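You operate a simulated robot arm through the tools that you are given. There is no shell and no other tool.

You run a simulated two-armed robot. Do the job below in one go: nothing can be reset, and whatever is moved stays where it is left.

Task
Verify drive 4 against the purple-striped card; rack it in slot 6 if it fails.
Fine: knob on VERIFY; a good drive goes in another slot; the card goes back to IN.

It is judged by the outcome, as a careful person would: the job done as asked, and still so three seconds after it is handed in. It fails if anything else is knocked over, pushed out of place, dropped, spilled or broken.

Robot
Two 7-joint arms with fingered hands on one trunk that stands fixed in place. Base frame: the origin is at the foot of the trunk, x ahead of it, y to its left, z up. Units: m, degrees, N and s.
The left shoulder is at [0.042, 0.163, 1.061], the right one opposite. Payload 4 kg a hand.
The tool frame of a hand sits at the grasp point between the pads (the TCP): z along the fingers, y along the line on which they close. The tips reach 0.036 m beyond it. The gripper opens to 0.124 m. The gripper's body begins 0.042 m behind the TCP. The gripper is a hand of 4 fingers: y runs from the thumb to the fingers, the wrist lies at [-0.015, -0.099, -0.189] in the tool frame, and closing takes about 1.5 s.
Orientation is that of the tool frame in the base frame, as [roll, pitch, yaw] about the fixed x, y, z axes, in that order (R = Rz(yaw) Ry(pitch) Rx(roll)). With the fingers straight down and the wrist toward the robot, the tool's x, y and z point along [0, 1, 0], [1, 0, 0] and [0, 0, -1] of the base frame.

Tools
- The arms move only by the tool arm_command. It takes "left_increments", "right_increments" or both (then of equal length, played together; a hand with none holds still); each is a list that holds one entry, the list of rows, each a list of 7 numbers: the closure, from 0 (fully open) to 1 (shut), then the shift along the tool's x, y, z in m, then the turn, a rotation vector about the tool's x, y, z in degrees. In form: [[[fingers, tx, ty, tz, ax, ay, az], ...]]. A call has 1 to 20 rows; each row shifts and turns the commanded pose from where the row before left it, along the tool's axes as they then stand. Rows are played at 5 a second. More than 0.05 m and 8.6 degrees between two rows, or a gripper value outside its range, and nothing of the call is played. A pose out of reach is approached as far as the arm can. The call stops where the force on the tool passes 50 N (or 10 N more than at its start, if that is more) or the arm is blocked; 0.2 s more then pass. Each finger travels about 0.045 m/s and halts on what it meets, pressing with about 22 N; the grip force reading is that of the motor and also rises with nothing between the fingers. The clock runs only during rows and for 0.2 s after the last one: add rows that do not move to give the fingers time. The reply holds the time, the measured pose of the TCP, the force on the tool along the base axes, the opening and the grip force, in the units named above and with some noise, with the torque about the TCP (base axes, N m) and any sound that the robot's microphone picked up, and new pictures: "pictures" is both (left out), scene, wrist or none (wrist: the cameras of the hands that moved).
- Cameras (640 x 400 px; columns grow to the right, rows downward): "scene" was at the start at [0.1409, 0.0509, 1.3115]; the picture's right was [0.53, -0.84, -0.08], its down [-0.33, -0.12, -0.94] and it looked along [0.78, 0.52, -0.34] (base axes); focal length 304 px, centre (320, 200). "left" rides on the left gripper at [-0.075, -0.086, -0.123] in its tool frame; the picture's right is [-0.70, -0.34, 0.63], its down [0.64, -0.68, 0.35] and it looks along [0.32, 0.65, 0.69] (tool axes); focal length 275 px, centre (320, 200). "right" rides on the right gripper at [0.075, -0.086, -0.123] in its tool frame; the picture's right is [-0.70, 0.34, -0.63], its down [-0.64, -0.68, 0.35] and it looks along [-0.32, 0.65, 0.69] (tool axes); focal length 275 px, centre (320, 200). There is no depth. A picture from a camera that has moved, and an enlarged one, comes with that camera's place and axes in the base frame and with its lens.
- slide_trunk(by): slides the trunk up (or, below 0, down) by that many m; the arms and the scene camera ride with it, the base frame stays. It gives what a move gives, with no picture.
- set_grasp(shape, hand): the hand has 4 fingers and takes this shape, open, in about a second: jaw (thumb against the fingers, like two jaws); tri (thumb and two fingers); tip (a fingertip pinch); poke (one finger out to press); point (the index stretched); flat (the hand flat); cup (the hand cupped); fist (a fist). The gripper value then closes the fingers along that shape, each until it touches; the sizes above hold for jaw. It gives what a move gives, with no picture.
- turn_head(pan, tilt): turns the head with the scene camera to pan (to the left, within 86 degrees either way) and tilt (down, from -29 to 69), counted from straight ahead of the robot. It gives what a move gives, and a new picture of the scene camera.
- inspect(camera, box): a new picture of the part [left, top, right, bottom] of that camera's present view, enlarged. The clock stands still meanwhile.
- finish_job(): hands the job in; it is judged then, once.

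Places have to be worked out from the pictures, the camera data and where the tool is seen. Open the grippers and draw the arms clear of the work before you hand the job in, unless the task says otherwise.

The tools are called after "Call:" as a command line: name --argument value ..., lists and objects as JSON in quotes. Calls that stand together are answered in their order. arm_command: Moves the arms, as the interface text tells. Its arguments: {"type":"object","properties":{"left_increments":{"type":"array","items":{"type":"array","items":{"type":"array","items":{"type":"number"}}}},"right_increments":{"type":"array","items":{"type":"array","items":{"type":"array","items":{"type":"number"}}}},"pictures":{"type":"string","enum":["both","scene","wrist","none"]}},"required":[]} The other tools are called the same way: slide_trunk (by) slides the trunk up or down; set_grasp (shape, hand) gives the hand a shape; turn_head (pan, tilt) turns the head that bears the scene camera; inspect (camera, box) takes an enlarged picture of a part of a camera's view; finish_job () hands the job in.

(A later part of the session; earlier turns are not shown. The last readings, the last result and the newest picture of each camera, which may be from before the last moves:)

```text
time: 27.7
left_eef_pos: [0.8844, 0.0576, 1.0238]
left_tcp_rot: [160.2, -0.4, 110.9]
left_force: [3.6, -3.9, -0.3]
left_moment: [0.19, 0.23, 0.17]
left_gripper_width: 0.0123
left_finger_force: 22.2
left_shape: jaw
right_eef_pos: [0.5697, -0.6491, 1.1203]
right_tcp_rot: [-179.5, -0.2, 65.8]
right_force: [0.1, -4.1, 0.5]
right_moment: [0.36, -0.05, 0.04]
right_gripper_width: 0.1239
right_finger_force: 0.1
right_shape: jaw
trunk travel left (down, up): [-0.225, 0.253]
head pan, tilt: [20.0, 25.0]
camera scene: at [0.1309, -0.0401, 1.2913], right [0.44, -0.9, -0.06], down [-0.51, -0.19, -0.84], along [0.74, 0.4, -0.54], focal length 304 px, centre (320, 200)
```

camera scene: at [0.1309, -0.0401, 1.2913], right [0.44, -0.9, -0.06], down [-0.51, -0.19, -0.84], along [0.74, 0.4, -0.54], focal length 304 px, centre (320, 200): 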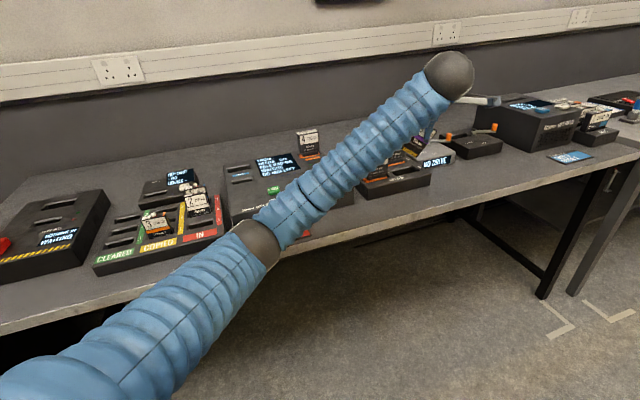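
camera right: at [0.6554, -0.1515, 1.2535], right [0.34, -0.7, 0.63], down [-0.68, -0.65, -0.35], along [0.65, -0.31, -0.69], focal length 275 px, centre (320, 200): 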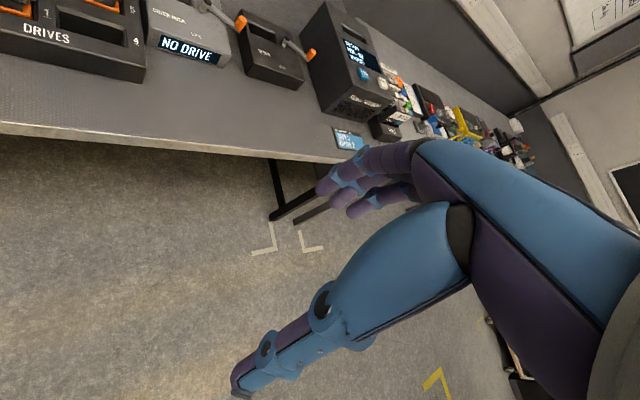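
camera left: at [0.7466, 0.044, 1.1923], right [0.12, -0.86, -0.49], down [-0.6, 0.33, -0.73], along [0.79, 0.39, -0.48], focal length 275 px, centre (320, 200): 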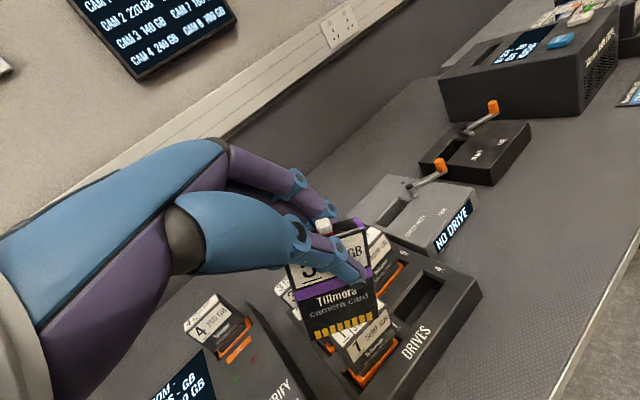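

The forces have dropped, so it looks like the sway is damping out, but the left hand is low over the drive rack. I'll raise it gently and re-read.

Call:
arm_command --left_increments '[[[1, 0, 0, -0.02, 0, 0, 0], [1, 0, 0, -0.02, 0, 0, 0], [1, 0, 0, -0.02, 0, 0, 0], [1, 0, 0, 0, 0, 0, 0]]]' --pictures "both"

```text
time: 28.7
left_eef_pos: [0.8726, 0.0946, 1.0771]
left_tcp_rot: [160.5, 0.1, 115.1]
left_force: [-0.5, 0.4, -0.7]
left_moment: [0.01, 0.03, -0.02]
left_gripper_width: 0.0125
left_finger_force: 21.4
left_shape: jaw
right_eef_pos: [0.6296, -0.6204, 1.1233]
right_tcp_rot: [-179.6, 0.3, 70.0]
right_force: [-0.4, -0.5, -0.2]
right_moment: [0.02, -0.03, 0.0]
right_gripper_width: 0.124
right_finger_force: 0.1
right_shape: jaw
trunk travel left (down, up): [-0.225, 0.253]
head pan, tilt: [20.0, 25.0]
camera scene: at [0.146, 0.0292, 1.2901], right [0.34, -0.94, -0.05], down [-0.53, -0.14, -0.83], along [0.78, 0.31, -0.55], focal length 304 px, centre (320, 200)
camera left: at [0.794, -0.0252, 1.1656], right [0.2, -0.68, -0.71], down [-0.75, 0.36, -0.55], along [0.63, 0.64, -0.44], focal length 275 px, centre (320, 200)
```

scene: 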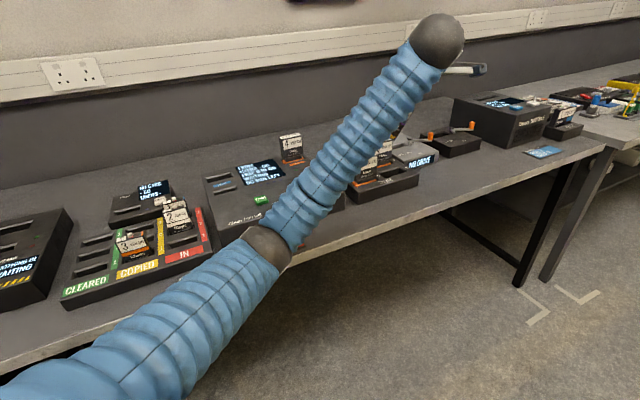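
left: 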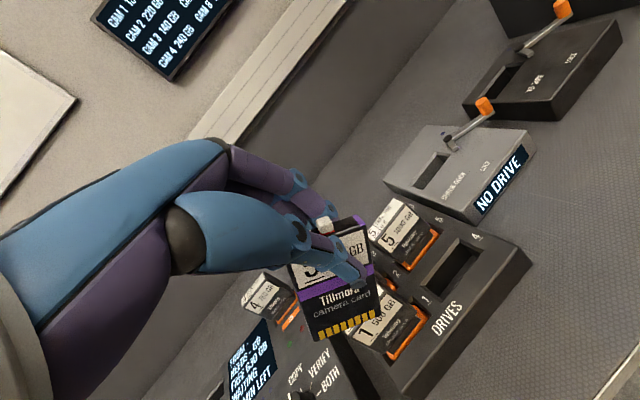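

Everything has settled again: the trunk is back to its normal place, with forces near zero, though both hands ended displaced and the card has rotated in my grip. I'll raise the hand away from the rack slowly, then check the bench and the card.

Call:
arm_command --left_increments '[[[1, 0, 0.0083, -0.0236, 0, 0, 0], [1, 0, 0.0083, -0.0236, 0, 0, 0], [1, 0, 0.0083, -0.0236, 0, 0, 0], [1, 0, 0, 0, 0, 0, 0], [1, 0, 0, 0, 0, 0, 0]]]' --pictures "both"

Call:
inspect --camera "left" --box '[260, 180, 460, 380]'

Call:
inspect --camera "left" --box '[180, 230, 560, 400]'

```text
time: 29.9
left_eef_pos: [0.8732, 0.0955, 1.1527]
left_tcp_rot: [160.5, 0.2, 115.1]
left_force: [0.4, 0.4, -0.3]
left_moment: [0.01, 0.03, 0.03]
left_gripper_width: 0.0122
left_finger_force: 22.0
left_shape: jaw
right_eef_pos: [0.6272, -0.6182, 1.126]
right_tcp_rot: [-179.5, 0.5, 70.0]
right_force: [0.0, 0.0, -0.2]
right_moment: [0.03, -0.03, 0.0]
right_gripper_width: 0.1242
right_finger_force: 0.2
right_shape: jaw
trunk travel left (down, up): [-0.225, 0.253]
head pan, tilt: [20.0, 25.0]
camera scene: at [0.1455, 0.0316, 1.2903], right [0.34, -0.94, -0.05], down [-0.53, -0.14, -0.83], along [0.78, 0.31, -0.55], focal length 304 px, centre (320, 200)
camera left: at [0.7942, -0.0233, 1.2414], right [0.2, -0.68, -0.71], down [-0.75, 0.36, -0.56], along [0.63, 0.64, -0.44], focal length 275 px, centre (320, 200)
```

scene: 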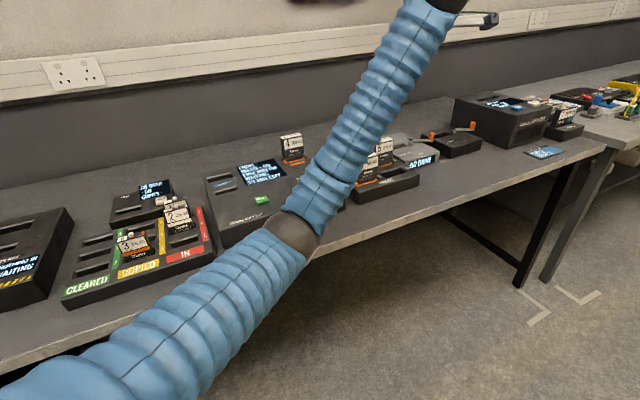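
left: 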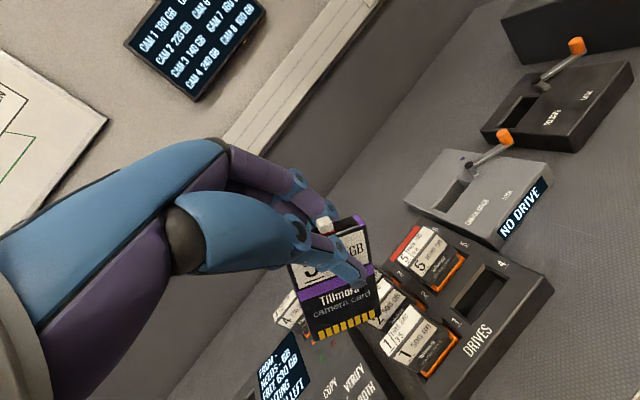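

```text
2.00 times, centred on (360, 280) of left
camera zoom: at [0.7942, -0.0233, 1.2414], right [0.2, -0.68, -0.71], down [-0.75, 0.36, -0.56], along [0.63, 0.64, -0.44], focal length 551 px, centre (240, 40)
```

zoom: 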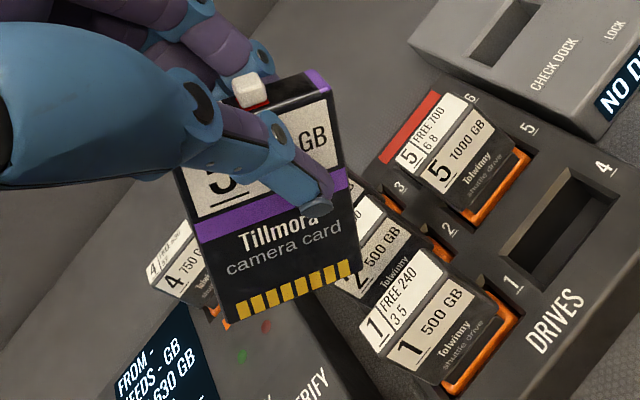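

```text
1.68 times, centred on (370, 315) of left
camera zoom: at [0.7942, -0.0233, 1.2414], right [0.2, -0.68, -0.71], down [-0.75, 0.36, -0.56], along [0.63, 0.64, -0.44], focal length 464 px, centre (236, 6)
```

zoom: 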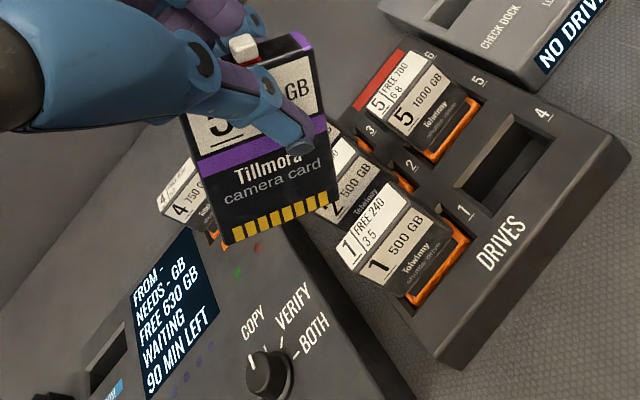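

The bench devices near the rack look undisturbed, but card 5 has pivoted about 34° in my fingers. Before continuing I'll look at the left half of the bench to be sure nothing was knocked.

Call:
turn_head --pan 60 --tilt 22

Call:
inspect --camera "scene" --box '[200, 150, 520, 350]'

```text
time: 31.0
left_eef_pos: [0.8733, 0.0961, 1.1527]
left_tcp_rot: [160.4, 0.2, 115.0]
left_force: [0.5, -0.3, -0.9]
left_moment: [-0.02, -0.03, 0.01]
left_gripper_width: 0.0126
left_finger_force: 22.1
left_shape: jaw
right_eef_pos: [0.6278, -0.6173, 1.1252]
right_tcp_rot: [-179.6, 0.6, 70.2]
right_force: [0.5, 1.4, 0.6]
right_moment: [-0.02, 0.01, -0.01]
right_gripper_width: 0.124
right_finger_force: 0.0
right_shape: jaw
trunk travel left (down, up): [-0.225, 0.253]
head pan, tilt: [60.0, 22.0]
camera scene: at [0.1067, 0.0808, 1.3012], right [0.86, -0.5, -0.13], down [-0.33, -0.32, -0.89], along [0.4, 0.8, -0.44], focal length 304 px, centre (320, 200)
```

scene: 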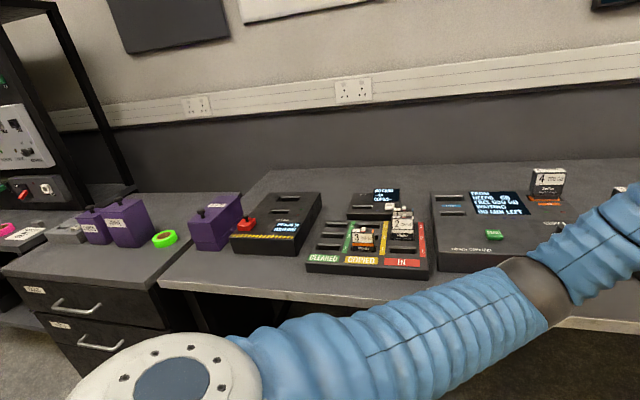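

```text
2.00 times, centred on (360, 250) of scene
camera zoom: at [0.1067, 0.0808, 1.3012], right [0.86, -0.5, -0.13], down [-0.33, -0.32, -0.89], along [0.4, 0.8, -0.44], focal length 607 px, centre (240, 100)
```

zoom: 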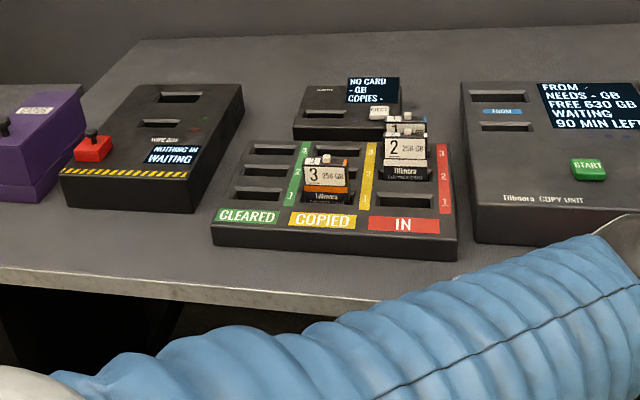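

Nothing on the left half moved. I'll now slowly rotate the hand in place (about 34°) so the card becomes upright again and square to the bench.

Call:
arm_command --left_increments '[[[1, 0, 0, 0, -0.33, -2.72, -2.01], [1, 0, 0, 0, -0.33, -2.72, -2.01], [1, 0, 0, 0, -0.33, -2.72, -2.01], [1, 0, 0, 0, -0.33, -2.72, -2.01], [1, 0, 0, 0, -0.33, -2.72, -2.01], [1, 0, 0, 0, -0.33, -2.72, -2.01], [1, 0, 0, 0, -0.33, -2.72, -2.01], [1, 0, 0, 0, -0.33, -2.72, -2.01], [1, 0, 0, 0, -0.33, -2.72, -2.01], [1, 0, 0, 0, -0.33, -2.72, -2.01], [1, 0, 0, 0, 0, 0, 0]]]' --pictures "both"

```text
time: 33.4
left_eef_pos: [0.8729, 0.0973, 1.1531]
left_tcp_rot: [160.1, 32.7, 125.1]
left_force: [0.1, 0.1, -2.5]
left_moment: [0.02, -0.01, 0.02]
left_gripper_width: 0.0123
left_finger_force: 22.5
left_shape: jaw
right_eef_pos: [0.6284, -0.6172, 1.1264]
right_tcp_rot: [-179.6, 0.5, 70.1]
right_force: [-0.4, 0.8, -0.2]
right_moment: [-0.01, -0.01, 0.0]
right_gripper_width: 0.1239
right_finger_force: 0.0
right_shape: jaw
trunk travel left (down, up): [-0.225, 0.253]
head pan, tilt: [60.0, 22.0]
camera scene: at [0.1066, 0.0808, 1.3013], right [0.86, -0.5, -0.13], down [-0.33, -0.32, -0.89], along [0.4, 0.8, -0.44], focal length 304 px, centre (320, 200)
camera left: at [0.7824, 0.0131, 1.2669], right [0.48, -0.85, -0.22], down [-0.57, -0.1, -0.82], along [0.67, 0.51, -0.53], focal length 275 px, centre (320, 200)
```

scene: 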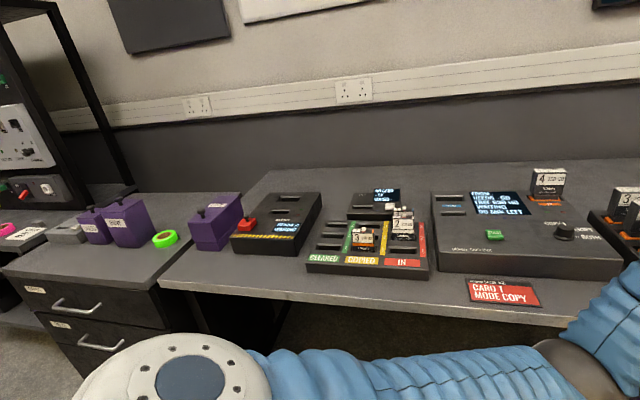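
left: 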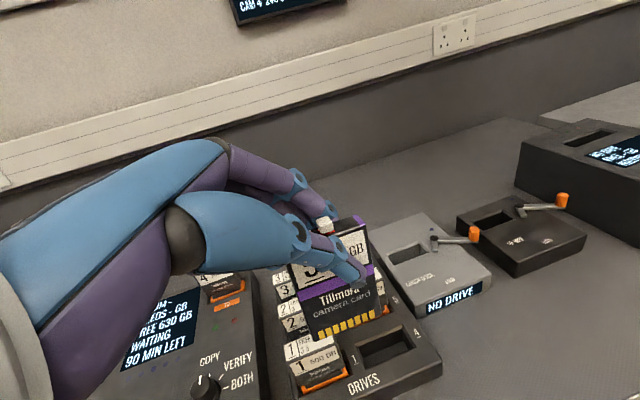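

The trunk stayed still this time, the card looks upright, and the job sign plate is also in place. Let me zoom in to verify the card's attitude against the upright drives.

Call:
inspect --camera "left" --box '[260, 190, 440, 400]'

Call:
turn_head --pan 10 --tilt 20

Call:
inspect --camera "scene" --box '[240, 100, 440, 300]'

```text
1.90 times, centred on (350, 295) of left
camera zoom: at [0.7824, 0.0131, 1.2669], right [0.48, -0.85, -0.22], down [-0.57, -0.1, -0.82], along [0.67, 0.51, -0.53], focal length 524 px, centre (263, 19)
```

zoom: 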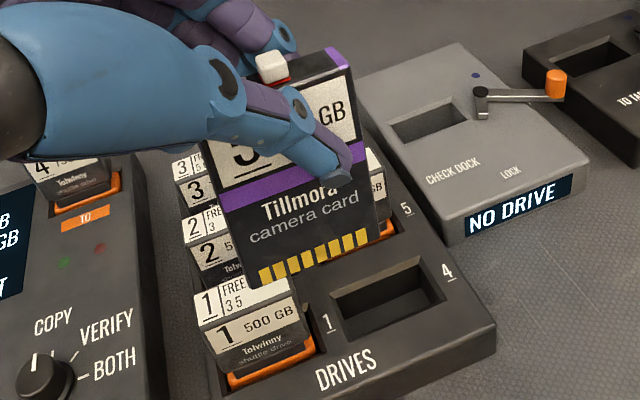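

```text
time: 34.5
left_eef_pos: [0.8718, 0.0973, 1.1528]
left_tcp_rot: [160.2, 32.7, 125.1]
left_force: [-0.1, 0.6, -1.6]
left_moment: [0.01, 0.01, -0.01]
left_gripper_width: 0.0124
left_finger_force: 22.4
left_shape: jaw
right_eef_pos: [0.6276, -0.6172, 1.1258]
right_tcp_rot: [-179.6, 0.5, 70.2]
right_force: [0.9, -0.4, -0.2]
right_moment: [-0.01, -0.01, 0.03]
right_gripper_width: 0.1238
right_finger_force: 0.0
right_shape: jaw
trunk travel left (down, up): [-0.225, 0.253]
head pan, tilt: [10.0, 20.0]
camera scene: at [0.1519, 0.0166, 1.2975], right [0.17, -0.98, -0.03], down [-0.48, -0.06, -0.88], along [0.86, 0.16, -0.48], focal length 304 px, centre (320, 200)
```

scene: 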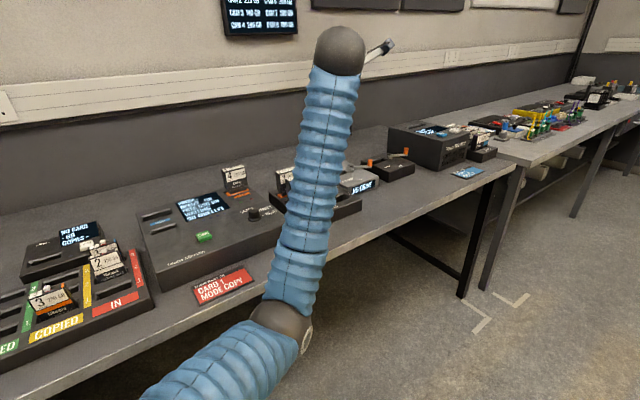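

```text
2.00 times, centred on (340, 200) of scene
camera zoom: at [0.1519, 0.0166, 1.2975], right [0.17, -0.98, -0.03], down [-0.48, -0.06, -0.88], along [0.86, 0.16, -0.48], focal length 607 px, centre (280, 200)
```

zoom: 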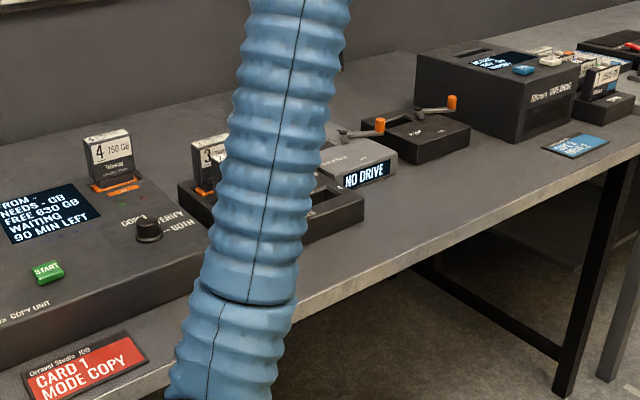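

The copy-unit and rack look normal. I'll take a sharper close-up of the card in the hand to determine its exact attitude in the grip.

Call:
inspect --camera "left" --box '[280, 200, 390, 350]'

Call:
inspect --camera "left" --box '[300, 270, 400, 350]'

Call:
inspect --camera "left" --box '[310, 200, 410, 280]'

```text
2.67 times, centred on (335, 275) of left
camera zoom: at [0.7823, 0.0128, 1.2669], right [0.47, -0.85, -0.22], down [-0.57, -0.1, -0.82], along [0.67, 0.51, -0.53], focal length 734 px, centre (280, 0)
```

zoom: 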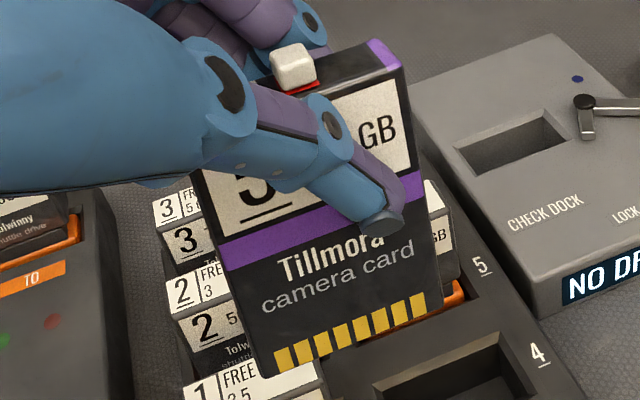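

```text
5.00 times, centred on (350, 310) of left
camera zoom: at [0.7823, 0.0128, 1.2669], right [0.47, -0.85, -0.22], down [-0.57, -0.1, -0.82], along [0.67, 0.51, -0.53], focal length 1376 px, centre (170, -350)
```

zoom: 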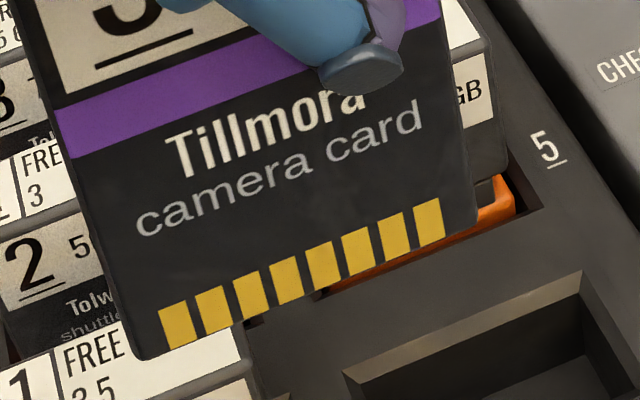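

```text
5.00 times, centred on (360, 240) of left
camera zoom: at [0.7823, 0.0128, 1.2669], right [0.47, -0.85, -0.22], down [-0.57, -0.1, -0.82], along [0.67, 0.51, -0.53], focal length 1376 px, centre (120, 0)
```

zoom: 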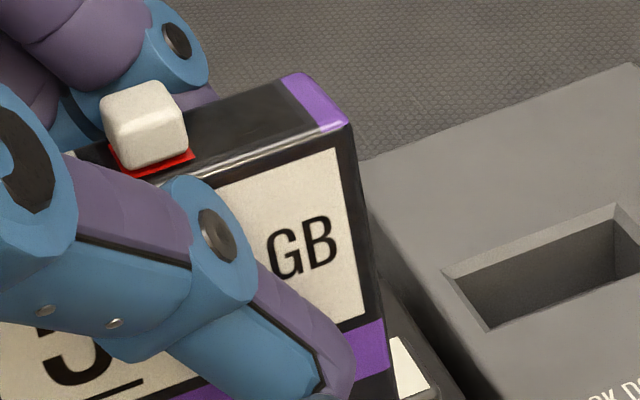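

Solved from the close-up: the card leans about 3° and is 2° off in yaw; TCP sits about 81 mm above the card's bottom. I'll trim that rotation and then move slowly (about 0.12 m/s) toward the FROM slot at height, in two stages.

Call:
turn_head --pan 35 --tilt 25

Call:
arm_command --left_increments '[[[1, 0, 0, 0, -1.87, -0.03, 0], [1, 0, 0, 0, -1.87, -0.03, 0], [1, 0.01903, 0.01101, -0.00856, 0, 0, 0], [1, 0.01903, 0.01101, -0.00856, 0, 0, 0], [1, 0.01903, 0.01101, -0.00856, 0, 0, 0], [1, 0.01903, 0.01101, -0.00856, 0, 0, 0], [1, 0.01903, 0.01101, -0.00856, 0, 0, 0], [1, 0.01903, 0.01101, -0.00856, 0, 0, 0], [1, 0.01903, 0.01101, -0.00856, 0, 0, 0], [1, 0.01903, 0.01101, -0.00856, 0, 0, 0], [1, 0.01903, 0.01101, -0.00856, 0, 0, 0], [1, 0.01903, 0.01101, -0.00856, 0, 0, 0], [1, 0, 0, 0, 0, 0, 0]]]' --pictures "both"

```text
time: 35.4
left_eef_pos: [0.8732, 0.0976, 1.1522]
left_tcp_rot: [160.2, 32.7, 125.1]
left_force: [0.8, 0.3, -0.5]
left_moment: [0.03, 0.0, 0.0]
left_gripper_width: 0.0123
left_finger_force: 21.9
left_shape: jaw
right_eef_pos: [0.6287, -0.6176, 1.1254]
right_tcp_rot: [-179.6, 0.6, 70.0]
right_force: [-0.2, 0.6, 0.6]
right_moment: [0.0, 0.01, 0.0]
right_gripper_width: 0.1238
right_finger_force: 0.1
right_shape: jaw
trunk travel left (down, up): [-0.225, 0.253]
head pan, tilt: [35.0, 25.0]
camera scene: at [0.1347, 0.0531, 1.292], right [0.57, -0.82, -0.09], down [-0.48, -0.24, -0.84], along [0.67, 0.52, -0.53], focal length 304 px, centre (320, 200)
```

scene: 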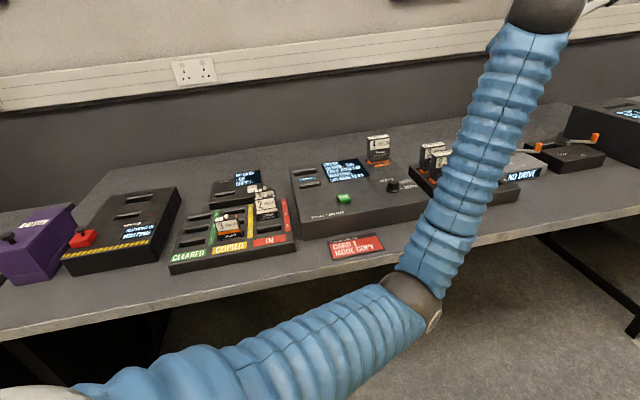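

```text
time: 38.2
left_eef_pos: [0.7977, 0.3197, 1.1537]
left_tcp_rot: [156.4, 32.8, 125.0]
left_force: [0.6, -0.3, -0.9]
left_moment: [0.01, -0.01, 0.01]
left_gripper_width: 0.0126
left_finger_force: 22.3
left_shape: jaw
right_eef_pos: [0.6288, -0.6175, 1.1256]
right_tcp_rot: [-179.7, 0.5, 70.1]
right_force: [0.1, 0.4, -0.3]
right_moment: [-0.01, 0.01, 0.02]
right_gripper_width: 0.1241
right_finger_force: 0.0
right_shape: jaw
trunk travel left (down, up): [-0.225, 0.253]
head pan, tilt: [35.0, 25.0]
camera scene: at [0.1347, 0.053, 1.292], right [0.57, -0.82, -0.09], down [-0.48, -0.24, -0.84], along [0.67, 0.52, -0.53], focal length 304 px, centre (320, 200)
camera left: at [0.7048, 0.2299, 1.2604], right [0.51, -0.83, -0.23], down [-0.53, -0.1, -0.85], along [0.68, 0.55, -0.48], focal length 275 px, centre (320, 200)
```

scene: 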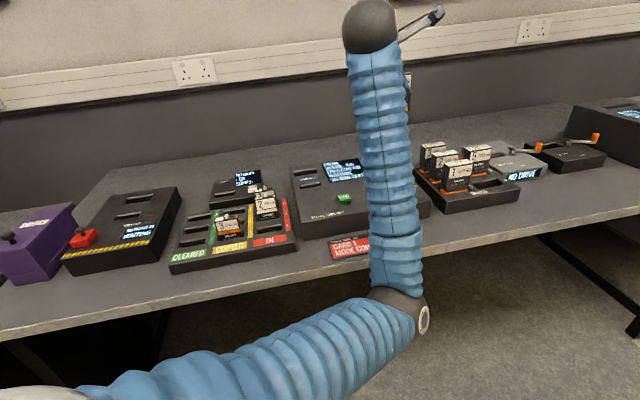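
left: 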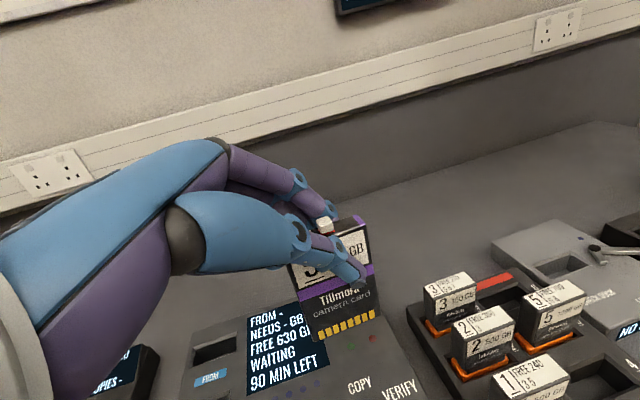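

Smooth so far, with no sway. Continuing the second half toward the slot at the same slow speed.

Call:
arm_command --left_increments '[[[1, 0.01922, 0.01101, -0.00868, 0, 0, 0], [1, 0.01922, 0.01101, -0.00868, 0, 0, 0], [1, 0.01922, 0.01101, -0.00868, 0, 0, 0], [1, 0.01922, 0.01101, -0.00868, 0, 0, 0], [1, 0.01922, 0.01101, -0.00868, 0, 0, 0], [1, 0.01922, 0.01101, -0.00868, 0, 0, 0], [1, 0.01922, 0.01101, -0.00868, 0, 0, 0], [1, 0.01922, 0.01101, -0.00868, 0, 0, 0], [1, 0.01922, 0.01101, -0.00868, 0, 0, 0], [1, 0.01922, 0.01101, -0.00868, 0, 0, 0], [1, 0, 0, 0, 0, 0, 0]]]' --pictures "both"

```text
time: 40.8
left_eef_pos: [0.713, 0.5234, 1.1502]
left_tcp_rot: [157.3, 33.1, 123.9]
left_force: [0.1, -0.3, -0.7]
left_moment: [0.01, -0.03, 0.01]
left_gripper_width: 0.0125
left_finger_force: 21.9
left_shape: jaw
right_eef_pos: [0.623, -0.6146, 1.1265]
right_tcp_rot: [179.9, -0.5, 70.8]
right_force: [-0.4, -0.7, 1.2]
right_moment: [0.02, -0.05, -0.02]
right_gripper_width: 0.1239
right_finger_force: 0.0
right_shape: jaw
trunk travel left (down, up): [-0.225, 0.253]
head pan, tilt: [35.0, 25.0]
stopped in row 11 (left hand): the arm was blocked; the commanded pose is now the measured one
camera scene: at [0.1272, 0.0224, 1.2956], right [0.55, -0.83, -0.09], down [-0.48, -0.22, -0.85], along [0.69, 0.51, -0.51], focal length 304 px, centre (320, 200)
camera left: at [0.619, 0.4369, 1.2598], right [0.49, -0.85, -0.22], down [-0.54, -0.09, -0.84], along [0.69, 0.53, -0.5], focal length 275 px, centre (320, 200)
```

scene: 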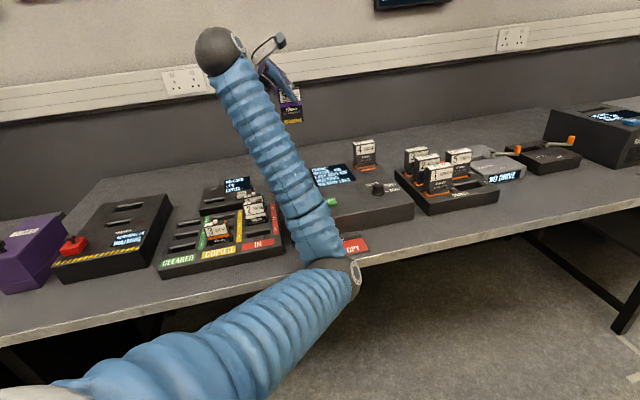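
left: 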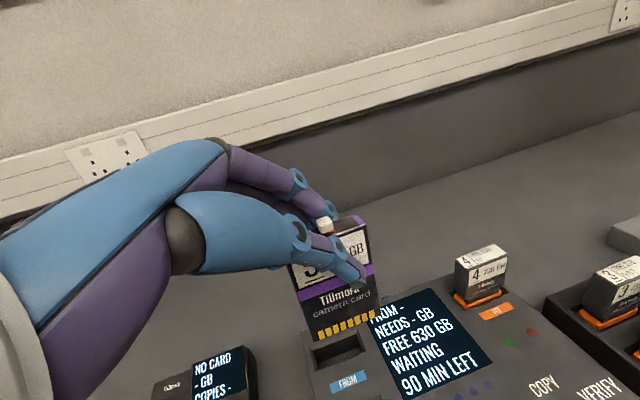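

Blocked again, and the trunk shifted about 3 cm: the elbow at the picture's centre sits right at the table's front edge, so it is the low elbow pressing on the table. I'll back off along the same path to relieve it.

Call:
arm_command --left_increments '[[[1, -0.015, -0.009, 0.007, 0, 0, 0], [1, -0.015, -0.009, 0.007, 0, 0, 0], [1, -0.015, -0.009, 0.007, 0, 0, 0], [1, -0.015, -0.009, 0.007, 0, 0, 0], [1, 0, 0, 0, 0, 0, 0]]]' --pictures "scene"

```text
time: 42.0
left_eef_pos: [0.74, 0.4765, 1.1424]
left_tcp_rot: [157.4, 33.0, 125.2]
left_force: [-0.5, 0.1, -0.6]
left_moment: [0.06, 0.0, 0.0]
left_gripper_width: 0.0123
left_finger_force: 22.2
left_shape: jaw
right_eef_pos: [0.6327, -0.6033, 1.1264]
right_tcp_rot: [-179.6, 0.6, 70.8]
right_force: [-0.4, -0.5, 0.8]
right_moment: [0.01, -0.04, 0.01]
right_gripper_width: 0.1239
right_finger_force: 0.1
right_shape: jaw
trunk travel left (down, up): [-0.225, 0.253]
head pan, tilt: [35.0, 25.0]
camera scene: at [0.1335, 0.054, 1.2917], right [0.57, -0.82, -0.09], down [-0.48, -0.24, -0.84], along [0.67, 0.52, -0.53], focal length 304 px, centre (320, 200)
```

scene: 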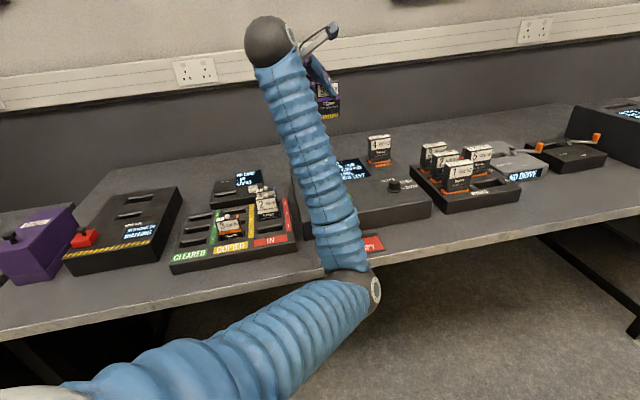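

The trunk relaxed back to its normal place, which confirms the elbow was catching the table edge. I'll raise the trunk by 0.2 m so the shoulder and elbow ride well above the bench.

Call:
slide_trunk --by 0.2

Call:
turn_head --pan 35 --tilt 38

```text
time: 44.2
left_eef_pos: [0.7383, 0.482, 1.3406]
left_tcp_rot: [157.5, 32.9, 125.4]
left_force: [-0.1, -0.1, -0.3]
left_moment: [0.02, 0.01, -0.01]
left_gripper_width: 0.0123
left_finger_force: 22.3
left_shape: jaw
right_eef_pos: [0.6364, -0.5977, 1.3257]
right_tcp_rot: [-179.5, 0.7, 71.0]
right_force: [-0.5, -0.2, 0.5]
right_moment: [-0.02, -0.01, -0.04]
right_gripper_width: 0.1239
right_finger_force: 0.1
right_shape: jaw
trunk travel left (down, up): [-0.425, 0.053]
head pan, tilt: [35.0, 25.0]
```

```text
time: 45.0
left_eef_pos: [0.7378, 0.4821, 1.3424]
left_tcp_rot: [157.6, 33.0, 125.4]
left_force: [0.1, 0.3, -0.5]
left_moment: [0.0, -0.01, -0.01]
left_gripper_width: 0.0124
left_finger_force: 22.2
left_shape: jaw
right_eef_pos: [0.6366, -0.5969, 1.3254]
right_tcp_rot: [-179.6, 0.7, 71.1]
right_force: [0.1, 0.6, 0.2]
right_moment: [-0.01, 0.02, 0.02]
right_gripper_width: 0.1241
right_finger_force: 0.0
right_shape: jaw
trunk travel left (down, up): [-0.425, 0.053]
head pan, tilt: [35.0, 38.0]
camera scene: at [0.0649, 0.05, 1.491], right [0.57, -0.82, 0.0], down [-0.51, -0.35, -0.78], along [0.64, 0.45, -0.62], focal length 304 px, centre (320, 200)
```

scene: 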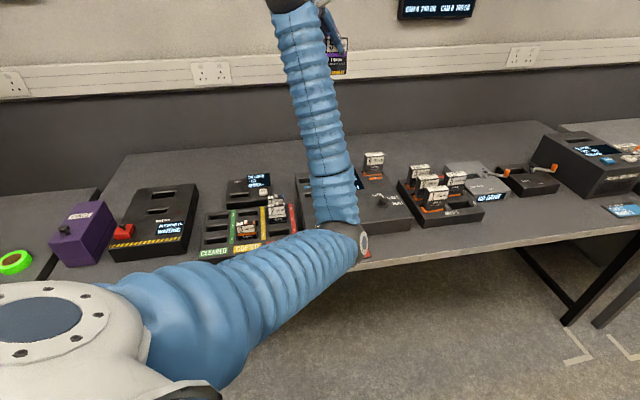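

The trunk is up, and the elbow is clear of the table. I'll trim the orientation by 1°, shift over the FROM slot, and lower partway (to TCP z≈1.04).

Call:
arm_command --left_increments '[[[1, 0, 0, 0, -1.0, 0.13, 0.15], [1, 0.0172, 0.0108, -0.0074, 0, 0, 0], [1, 0.0172, 0.0108, -0.0074, 0, 0, 0], [1, 0.0172, 0.0108, -0.0074, 0, 0, 0], [1, 0.01353, -0.0084, 0.01926, 0, 0, 0], [1, 0.01353, -0.0084, 0.01926, 0, 0, 0], [1, 0.01353, -0.0084, 0.01926, 0, 0, 0], [1, 0.01353, -0.0084, 0.01926, 0, 0, 0], [1, 0.01353, -0.0084, 0.01926, 0, 0, 0], [1, 0.01353, -0.0084, 0.01926, 0, 0, 0], [1, 0.01353, -0.0084, 0.01926, 0, 0, 0], [1, 0.01353, -0.0084, 0.01926, 0, 0, 0], [1, 0, 0, 0, 0, 0, 0]]]' --pictures "both"

```text
time: 47.8
left_eef_pos: [0.7203, 0.5436, 1.1443]
left_tcp_rot: [156.5, 32.9, 125.3]
left_force: [-0.1, 0.0, -0.9]
left_moment: [0.01, 0.01, -0.03]
left_gripper_width: 0.0123
left_finger_force: 22.2
left_shape: jaw
right_eef_pos: [0.6361, -0.5975, 1.3264]
right_tcp_rot: [-179.6, 0.5, 71.0]
right_force: [0.2, -0.4, 0.0]
right_moment: [0.02, -0.02, -0.03]
right_gripper_width: 0.1241
right_finger_force: 0.0
right_shape: jaw
trunk travel left (down, up): [-0.425, 0.053]
head pan, tilt: [35.0, 38.0]
camera scene: at [0.0649, 0.0499, 1.491], right [0.57, -0.82, 0.0], down [-0.51, -0.35, -0.78], along [0.64, 0.45, -0.62], focal length 304 px, centre (320, 200)
camera left: at [0.6276, 0.4532, 1.25], right [0.52, -0.83, -0.22], down [-0.53, -0.1, -0.85], along [0.68, 0.55, -0.49], focal length 275 px, centre (320, 200)
```

scene: 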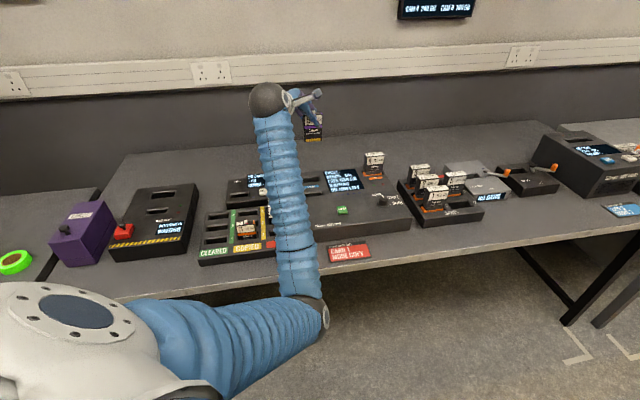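
left: 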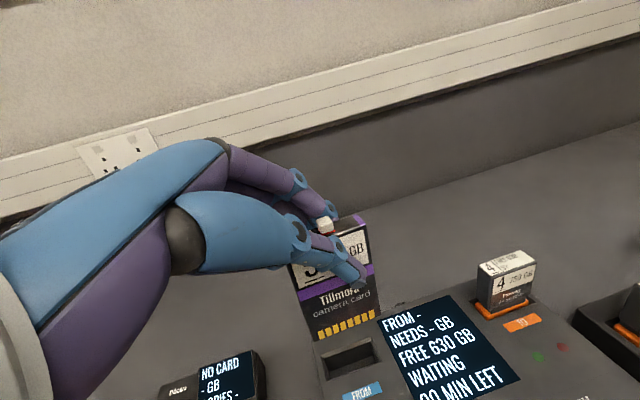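

Position is right over the slot area (u≈0.125, v≈0.894). I'll lower another 10 cm slowly and compare the card bottom with the slot.

Call:
arm_command --left_increments '[[[1, 0.01082, -0.00672, 0.0154, 0, 0, 0], [1, 0.01082, -0.00672, 0.0154, 0, 0, 0], [1, 0.01082, -0.00672, 0.0154, 0, 0, 0], [1, 0.01082, -0.00672, 0.0154, 0, 0, 0], [1, 0.01082, -0.00672, 0.0154, 0, 0, 0], [1, 0, 0, 0, 0, 0, 0]]]' --pictures "both"

Call:
inspect --camera "left" --box '[270, 200, 430, 400]'

Call:
inspect --camera "scene" --box '[240, 120, 400, 260]'

```text
time: 49.2
left_eef_pos: [0.7196, 0.5436, 1.0431]
left_tcp_rot: [156.5, 32.8, 125.4]
left_force: [0.3, -0.1, -0.3]
left_moment: [0.0, 0.0, -0.03]
left_gripper_width: 0.0122
left_finger_force: 22.0
left_shape: jaw
right_eef_pos: [0.6365, -0.5975, 1.3265]
right_tcp_rot: [-179.6, 0.5, 71.0]
right_force: [-0.7, -1.1, 0.3]
right_moment: [-0.01, -0.02, -0.01]
right_gripper_width: 0.124
right_finger_force: 0.0
right_shape: jaw
trunk travel left (down, up): [-0.425, 0.053]
head pan, tilt: [35.0, 38.0]
camera scene: at [0.065, 0.0499, 1.491], right [0.57, -0.82, 0.0], down [-0.51, -0.35, -0.78], along [0.64, 0.45, -0.62], focal length 304 px, centre (320, 200)
camera left: at [0.6278, 0.4528, 1.1497], right [0.52, -0.83, -0.22], down [-0.53, -0.1, -0.84], along [0.68, 0.55, -0.49], focal length 275 px, centre (320, 200)
```

scene: 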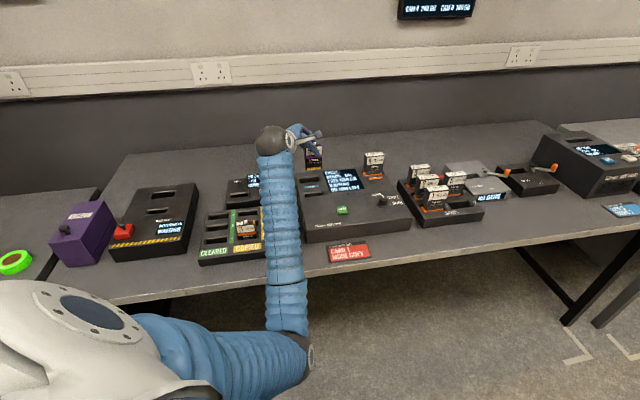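
left: 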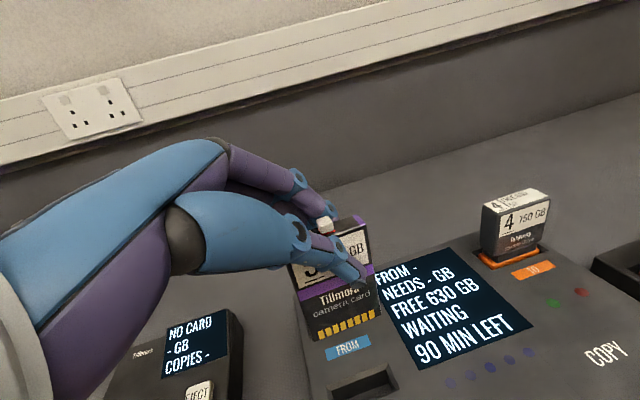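

```text
2.00 times, centred on (350, 300) of left
camera zoom: at [0.6278, 0.4528, 1.1497], right [0.52, -0.83, -0.22], down [-0.53, -0.1, -0.84], along [0.68, 0.55, -0.49], focal length 551 px, centre (260, 0)
```

zoom: 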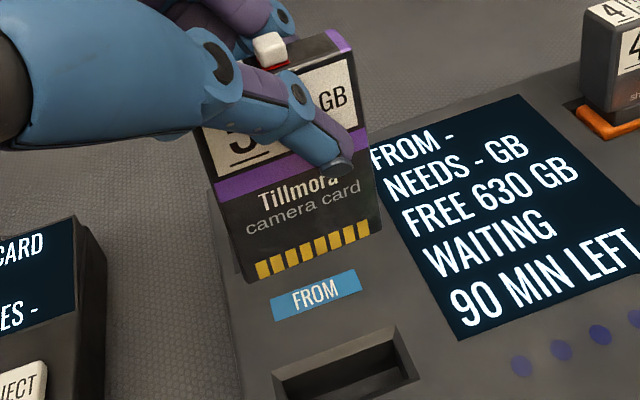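

```text
2.86 times, centred on (320, 190) of scene
camera zoom: at [0.065, 0.0499, 1.491], right [0.57, -0.82, 0.0], down [-0.51, -0.35, -0.78], along [0.64, 0.45, -0.62], focal length 867 px, centre (320, 229)
```

zoom: 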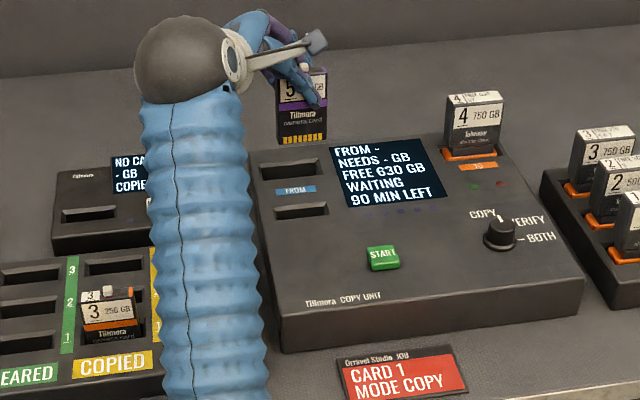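

Alignment looks promising and the trunk is steady. Lowering another 5.5 cm so the card bottom is about 5 cm above the slot for a close comparison.

Call:
arm_command --left_increments '[[[1, 0.00992, -0.00616, 0.01412, 0, 0, 0], [1, 0.00992, -0.00616, 0.01412, 0, 0, 0], [1, 0.00992, -0.00616, 0.01412, 0, 0, 0], [1, 0, 0, 0, 0, 0, 0]]]' --pictures "both"

Call:
inspect --camera "left" --box '[270, 200, 430, 400]'

Call:
inspect --camera "scene" --box '[280, 130, 380, 230]'

```text
time: 50.2
left_eef_pos: [0.7202, 0.543, 0.9868]
left_tcp_rot: [156.5, 32.9, 125.4]
left_force: [-0.2, -0.3, -0.1]
left_moment: [0.0, 0.05, -0.01]
left_gripper_width: 0.0126
left_finger_force: 21.8
left_shape: jaw
right_eef_pos: [0.6357, -0.5983, 1.3255]
right_tcp_rot: [-179.6, 0.4, 71.0]
right_force: [-0.5, 0.3, 0.1]
right_moment: [0.01, 0.01, -0.02]
right_gripper_width: 0.124
right_finger_force: 0.1
right_shape: jaw
trunk travel left (down, up): [-0.425, 0.053]
head pan, tilt: [35.0, 38.0]
camera scene: at [0.065, 0.0498, 1.491], right [0.57, -0.82, 0.0], down [-0.51, -0.35, -0.78], along [0.64, 0.45, -0.62], focal length 304 px, centre (320, 200)
camera left: at [0.628, 0.4528, 1.0945], right [0.52, -0.83, -0.22], down [-0.53, -0.1, -0.84], along [0.68, 0.55, -0.49], focal length 275 px, centre (320, 200)
```

scene: 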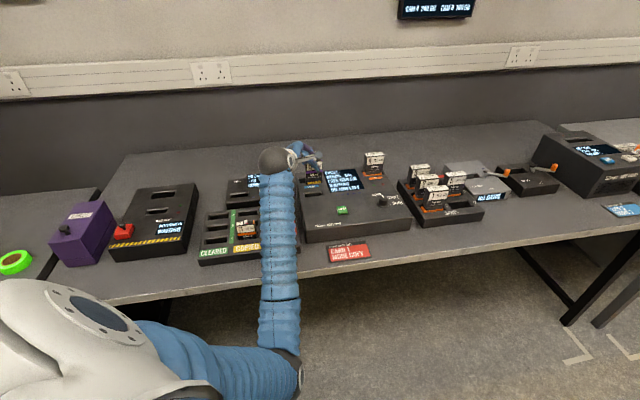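
left: 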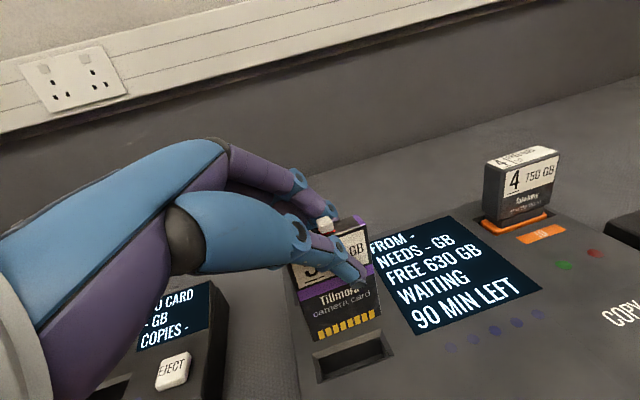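

```text
2.00 times, centred on (350, 300) of left
camera zoom: at [0.628, 0.4528, 1.0945], right [0.52, -0.83, -0.22], down [-0.53, -0.1, -0.84], along [0.68, 0.55, -0.49], focal length 551 px, centre (260, 0)
```

zoom: 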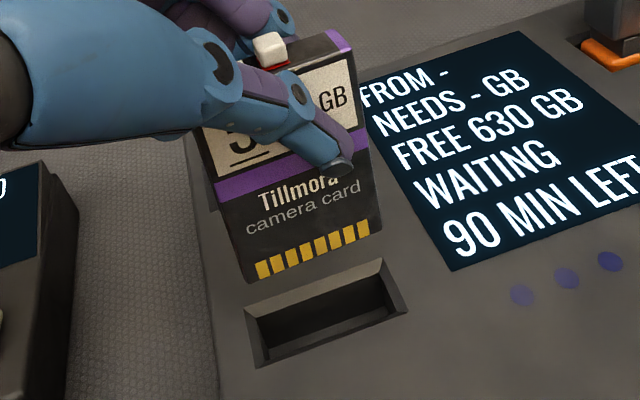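

```text
4.00 times, centred on (330, 180) of scene
camera zoom: at [0.065, 0.0498, 1.491], right [0.57, -0.82, 0.0], down [-0.51, -0.35, -0.78], along [0.64, 0.45, -0.62], focal length 1214 px, centre (280, 280)
```

zoom: 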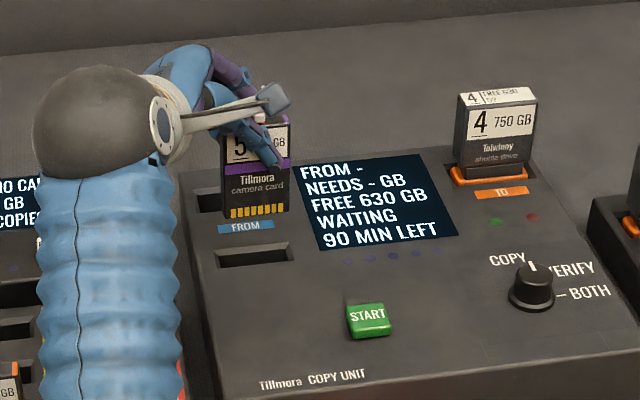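

Triangulated: the card bottom is about 48 mm above the slot, offset only ~2 mm right and ~1.5 mm short. I'll correct that and lower 3 cm.

Call:
arm_command --left_increments '[[[1, 0.00905, -0.0043, 0.01125, 0, 0, 0], [1, 0.00905, -0.0043, 0.01125, 0, 0, 0], [1, 0, 0, 0, 0, 0, 0]]]' --pictures "wrist"

Call:
inspect --camera "left" --box '[290, 260, 410, 400]'

Call:
inspect --camera "scene" --box '[290, 150, 370, 220]'

```text
time: 51.0
left_eef_pos: [0.7196, 0.5456, 0.9575]
left_tcp_rot: [156.4, 32.8, 125.3]
left_force: [-0.1, -0.6, -0.7]
left_moment: [-0.02, 0.03, -0.01]
left_gripper_width: 0.0122
left_finger_force: 22.3
left_shape: jaw
right_eef_pos: [0.6357, -0.5977, 1.3267]
right_tcp_rot: [-179.7, 0.4, 71.0]
right_force: [0.8, -0.5, 0.2]
right_moment: [0.02, 0.02, -0.02]
right_gripper_width: 0.1241
right_finger_force: 0.0
right_shape: jaw
trunk travel left (down, up): [-0.425, 0.053]
head pan, tilt: [35.0, 38.0]
camera left: at [0.6272, 0.4557, 1.0642], right [0.52, -0.83, -0.22], down [-0.53, -0.1, -0.84], along [0.68, 0.55, -0.49], focal length 275 px, centre (320, 200)
```

left: 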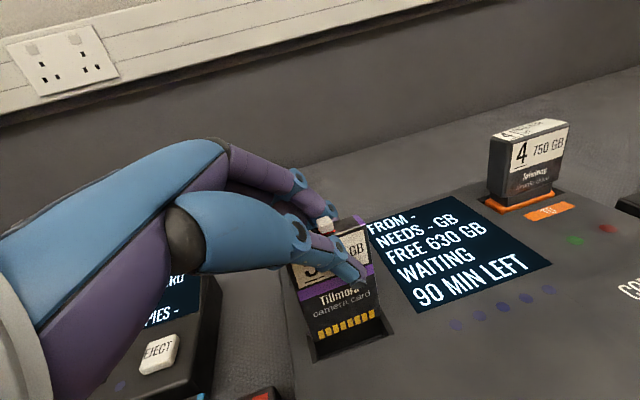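

```text
2.86 times, centred on (350, 330) of left
camera zoom: at [0.6272, 0.4557, 1.0642], right [0.52, -0.83, -0.22], down [-0.53, -0.1, -0.84], along [0.68, 0.55, -0.49], focal length 786 px, centre (234, -171)
```

zoom: 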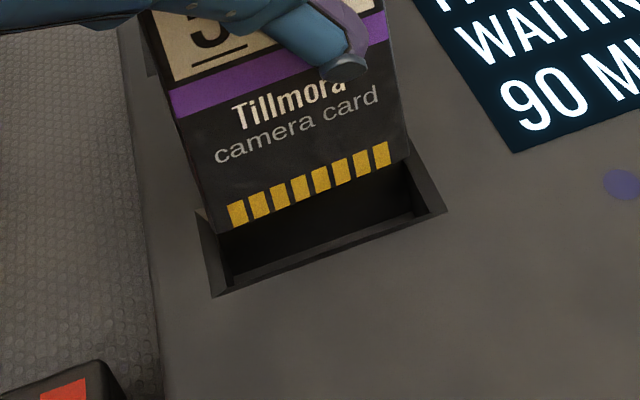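

```text
5.71 times, centred on (330, 185) of scene
camera zoom: at [0.0649, 0.05, 1.491], right [0.57, -0.82, 0.0], down [-0.51, -0.35, -0.78], along [0.64, 0.45, -0.62], focal length 1734 px, centre (263, 286)
```

zoom: 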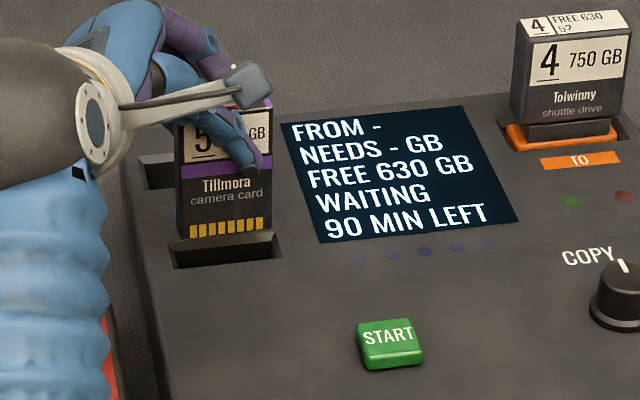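

Card and slot now agree within ~1 mm. Lowering 2.5 cm in 5 mm steps into the chamfer while watching the force.

Call:
arm_command --left_increments '[[[1, 0.0027, -0.00168, 0.00385, 0, 0, 0], [1, 0.0027, -0.00168, 0.00385, 0, 0, 0], [1, 0.0027, -0.00168, 0.00385, 0, 0, 0], [1, 0.0027, -0.00168, 0.00385, 0, 0, 0], [1, 0.0027, -0.00168, 0.00385, 0, 0, 0], [1, 0, 0, 0, 0, 0, 0]]]' --pictures "wrist"

Call:
inspect --camera "left" --box '[290, 260, 410, 400]'

Call:
inspect --camera "scene" --box '[290, 150, 370, 220]'

```text
time: 52.4
left_eef_pos: [0.7191, 0.5457, 0.9318]
left_tcp_rot: [156.4, 32.8, 125.3]
left_force: [0.0, 0.1, -0.9]
left_moment: [0.01, 0.03, -0.07]
left_gripper_width: 0.0124
left_finger_force: 22.0
left_shape: jaw
right_eef_pos: [0.6363, -0.5978, 1.3268]
right_tcp_rot: [-179.6, 0.5, 70.9]
right_force: [0.0, -0.2, 0.4]
right_moment: [-0.06, 0.0, -0.03]
right_gripper_width: 0.1242
right_finger_force: 0.1
right_shape: jaw
trunk travel left (down, up): [-0.425, 0.053]
head pan, tilt: [35.0, 38.0]
camera left: at [0.6276, 0.4554, 1.0386], right [0.52, -0.83, -0.22], down [-0.53, -0.1, -0.84], along [0.68, 0.55, -0.49], focal length 275 px, centre (320, 200)
```

left: 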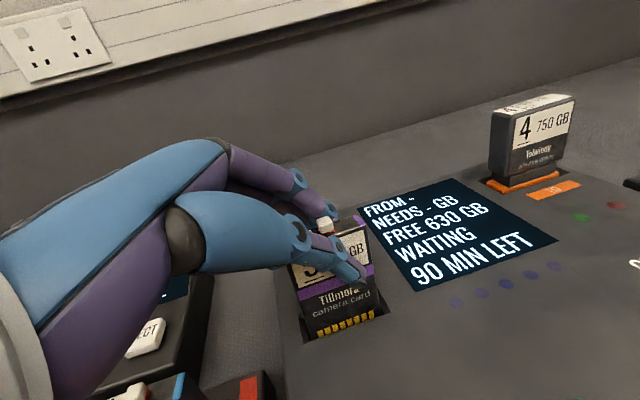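

```text
2.86 times, centred on (350, 330) of left
camera zoom: at [0.6276, 0.4554, 1.0386], right [0.52, -0.83, -0.22], down [-0.53, -0.1, -0.84], along [0.68, 0.55, -0.49], focal length 786 px, centre (234, -171)
```

zoom: 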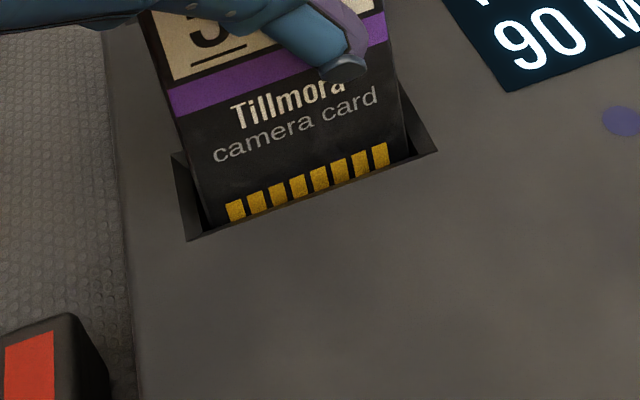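

```text
5.71 times, centred on (330, 185) of scene
camera zoom: at [0.0649, 0.05, 1.491], right [0.57, -0.82, 0.0], down [-0.51, -0.35, -0.78], along [0.64, 0.45, -0.62], focal length 1734 px, centre (263, 286)
```

zoom: 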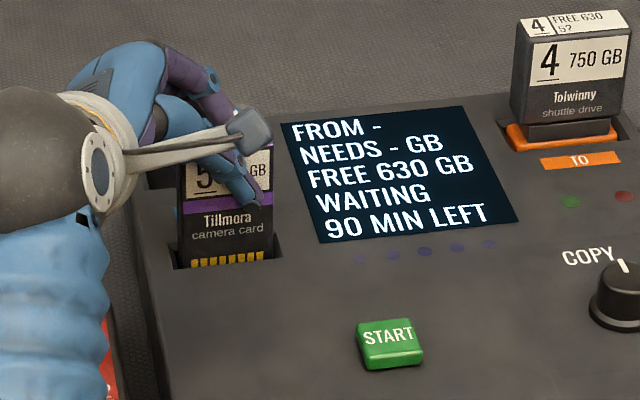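

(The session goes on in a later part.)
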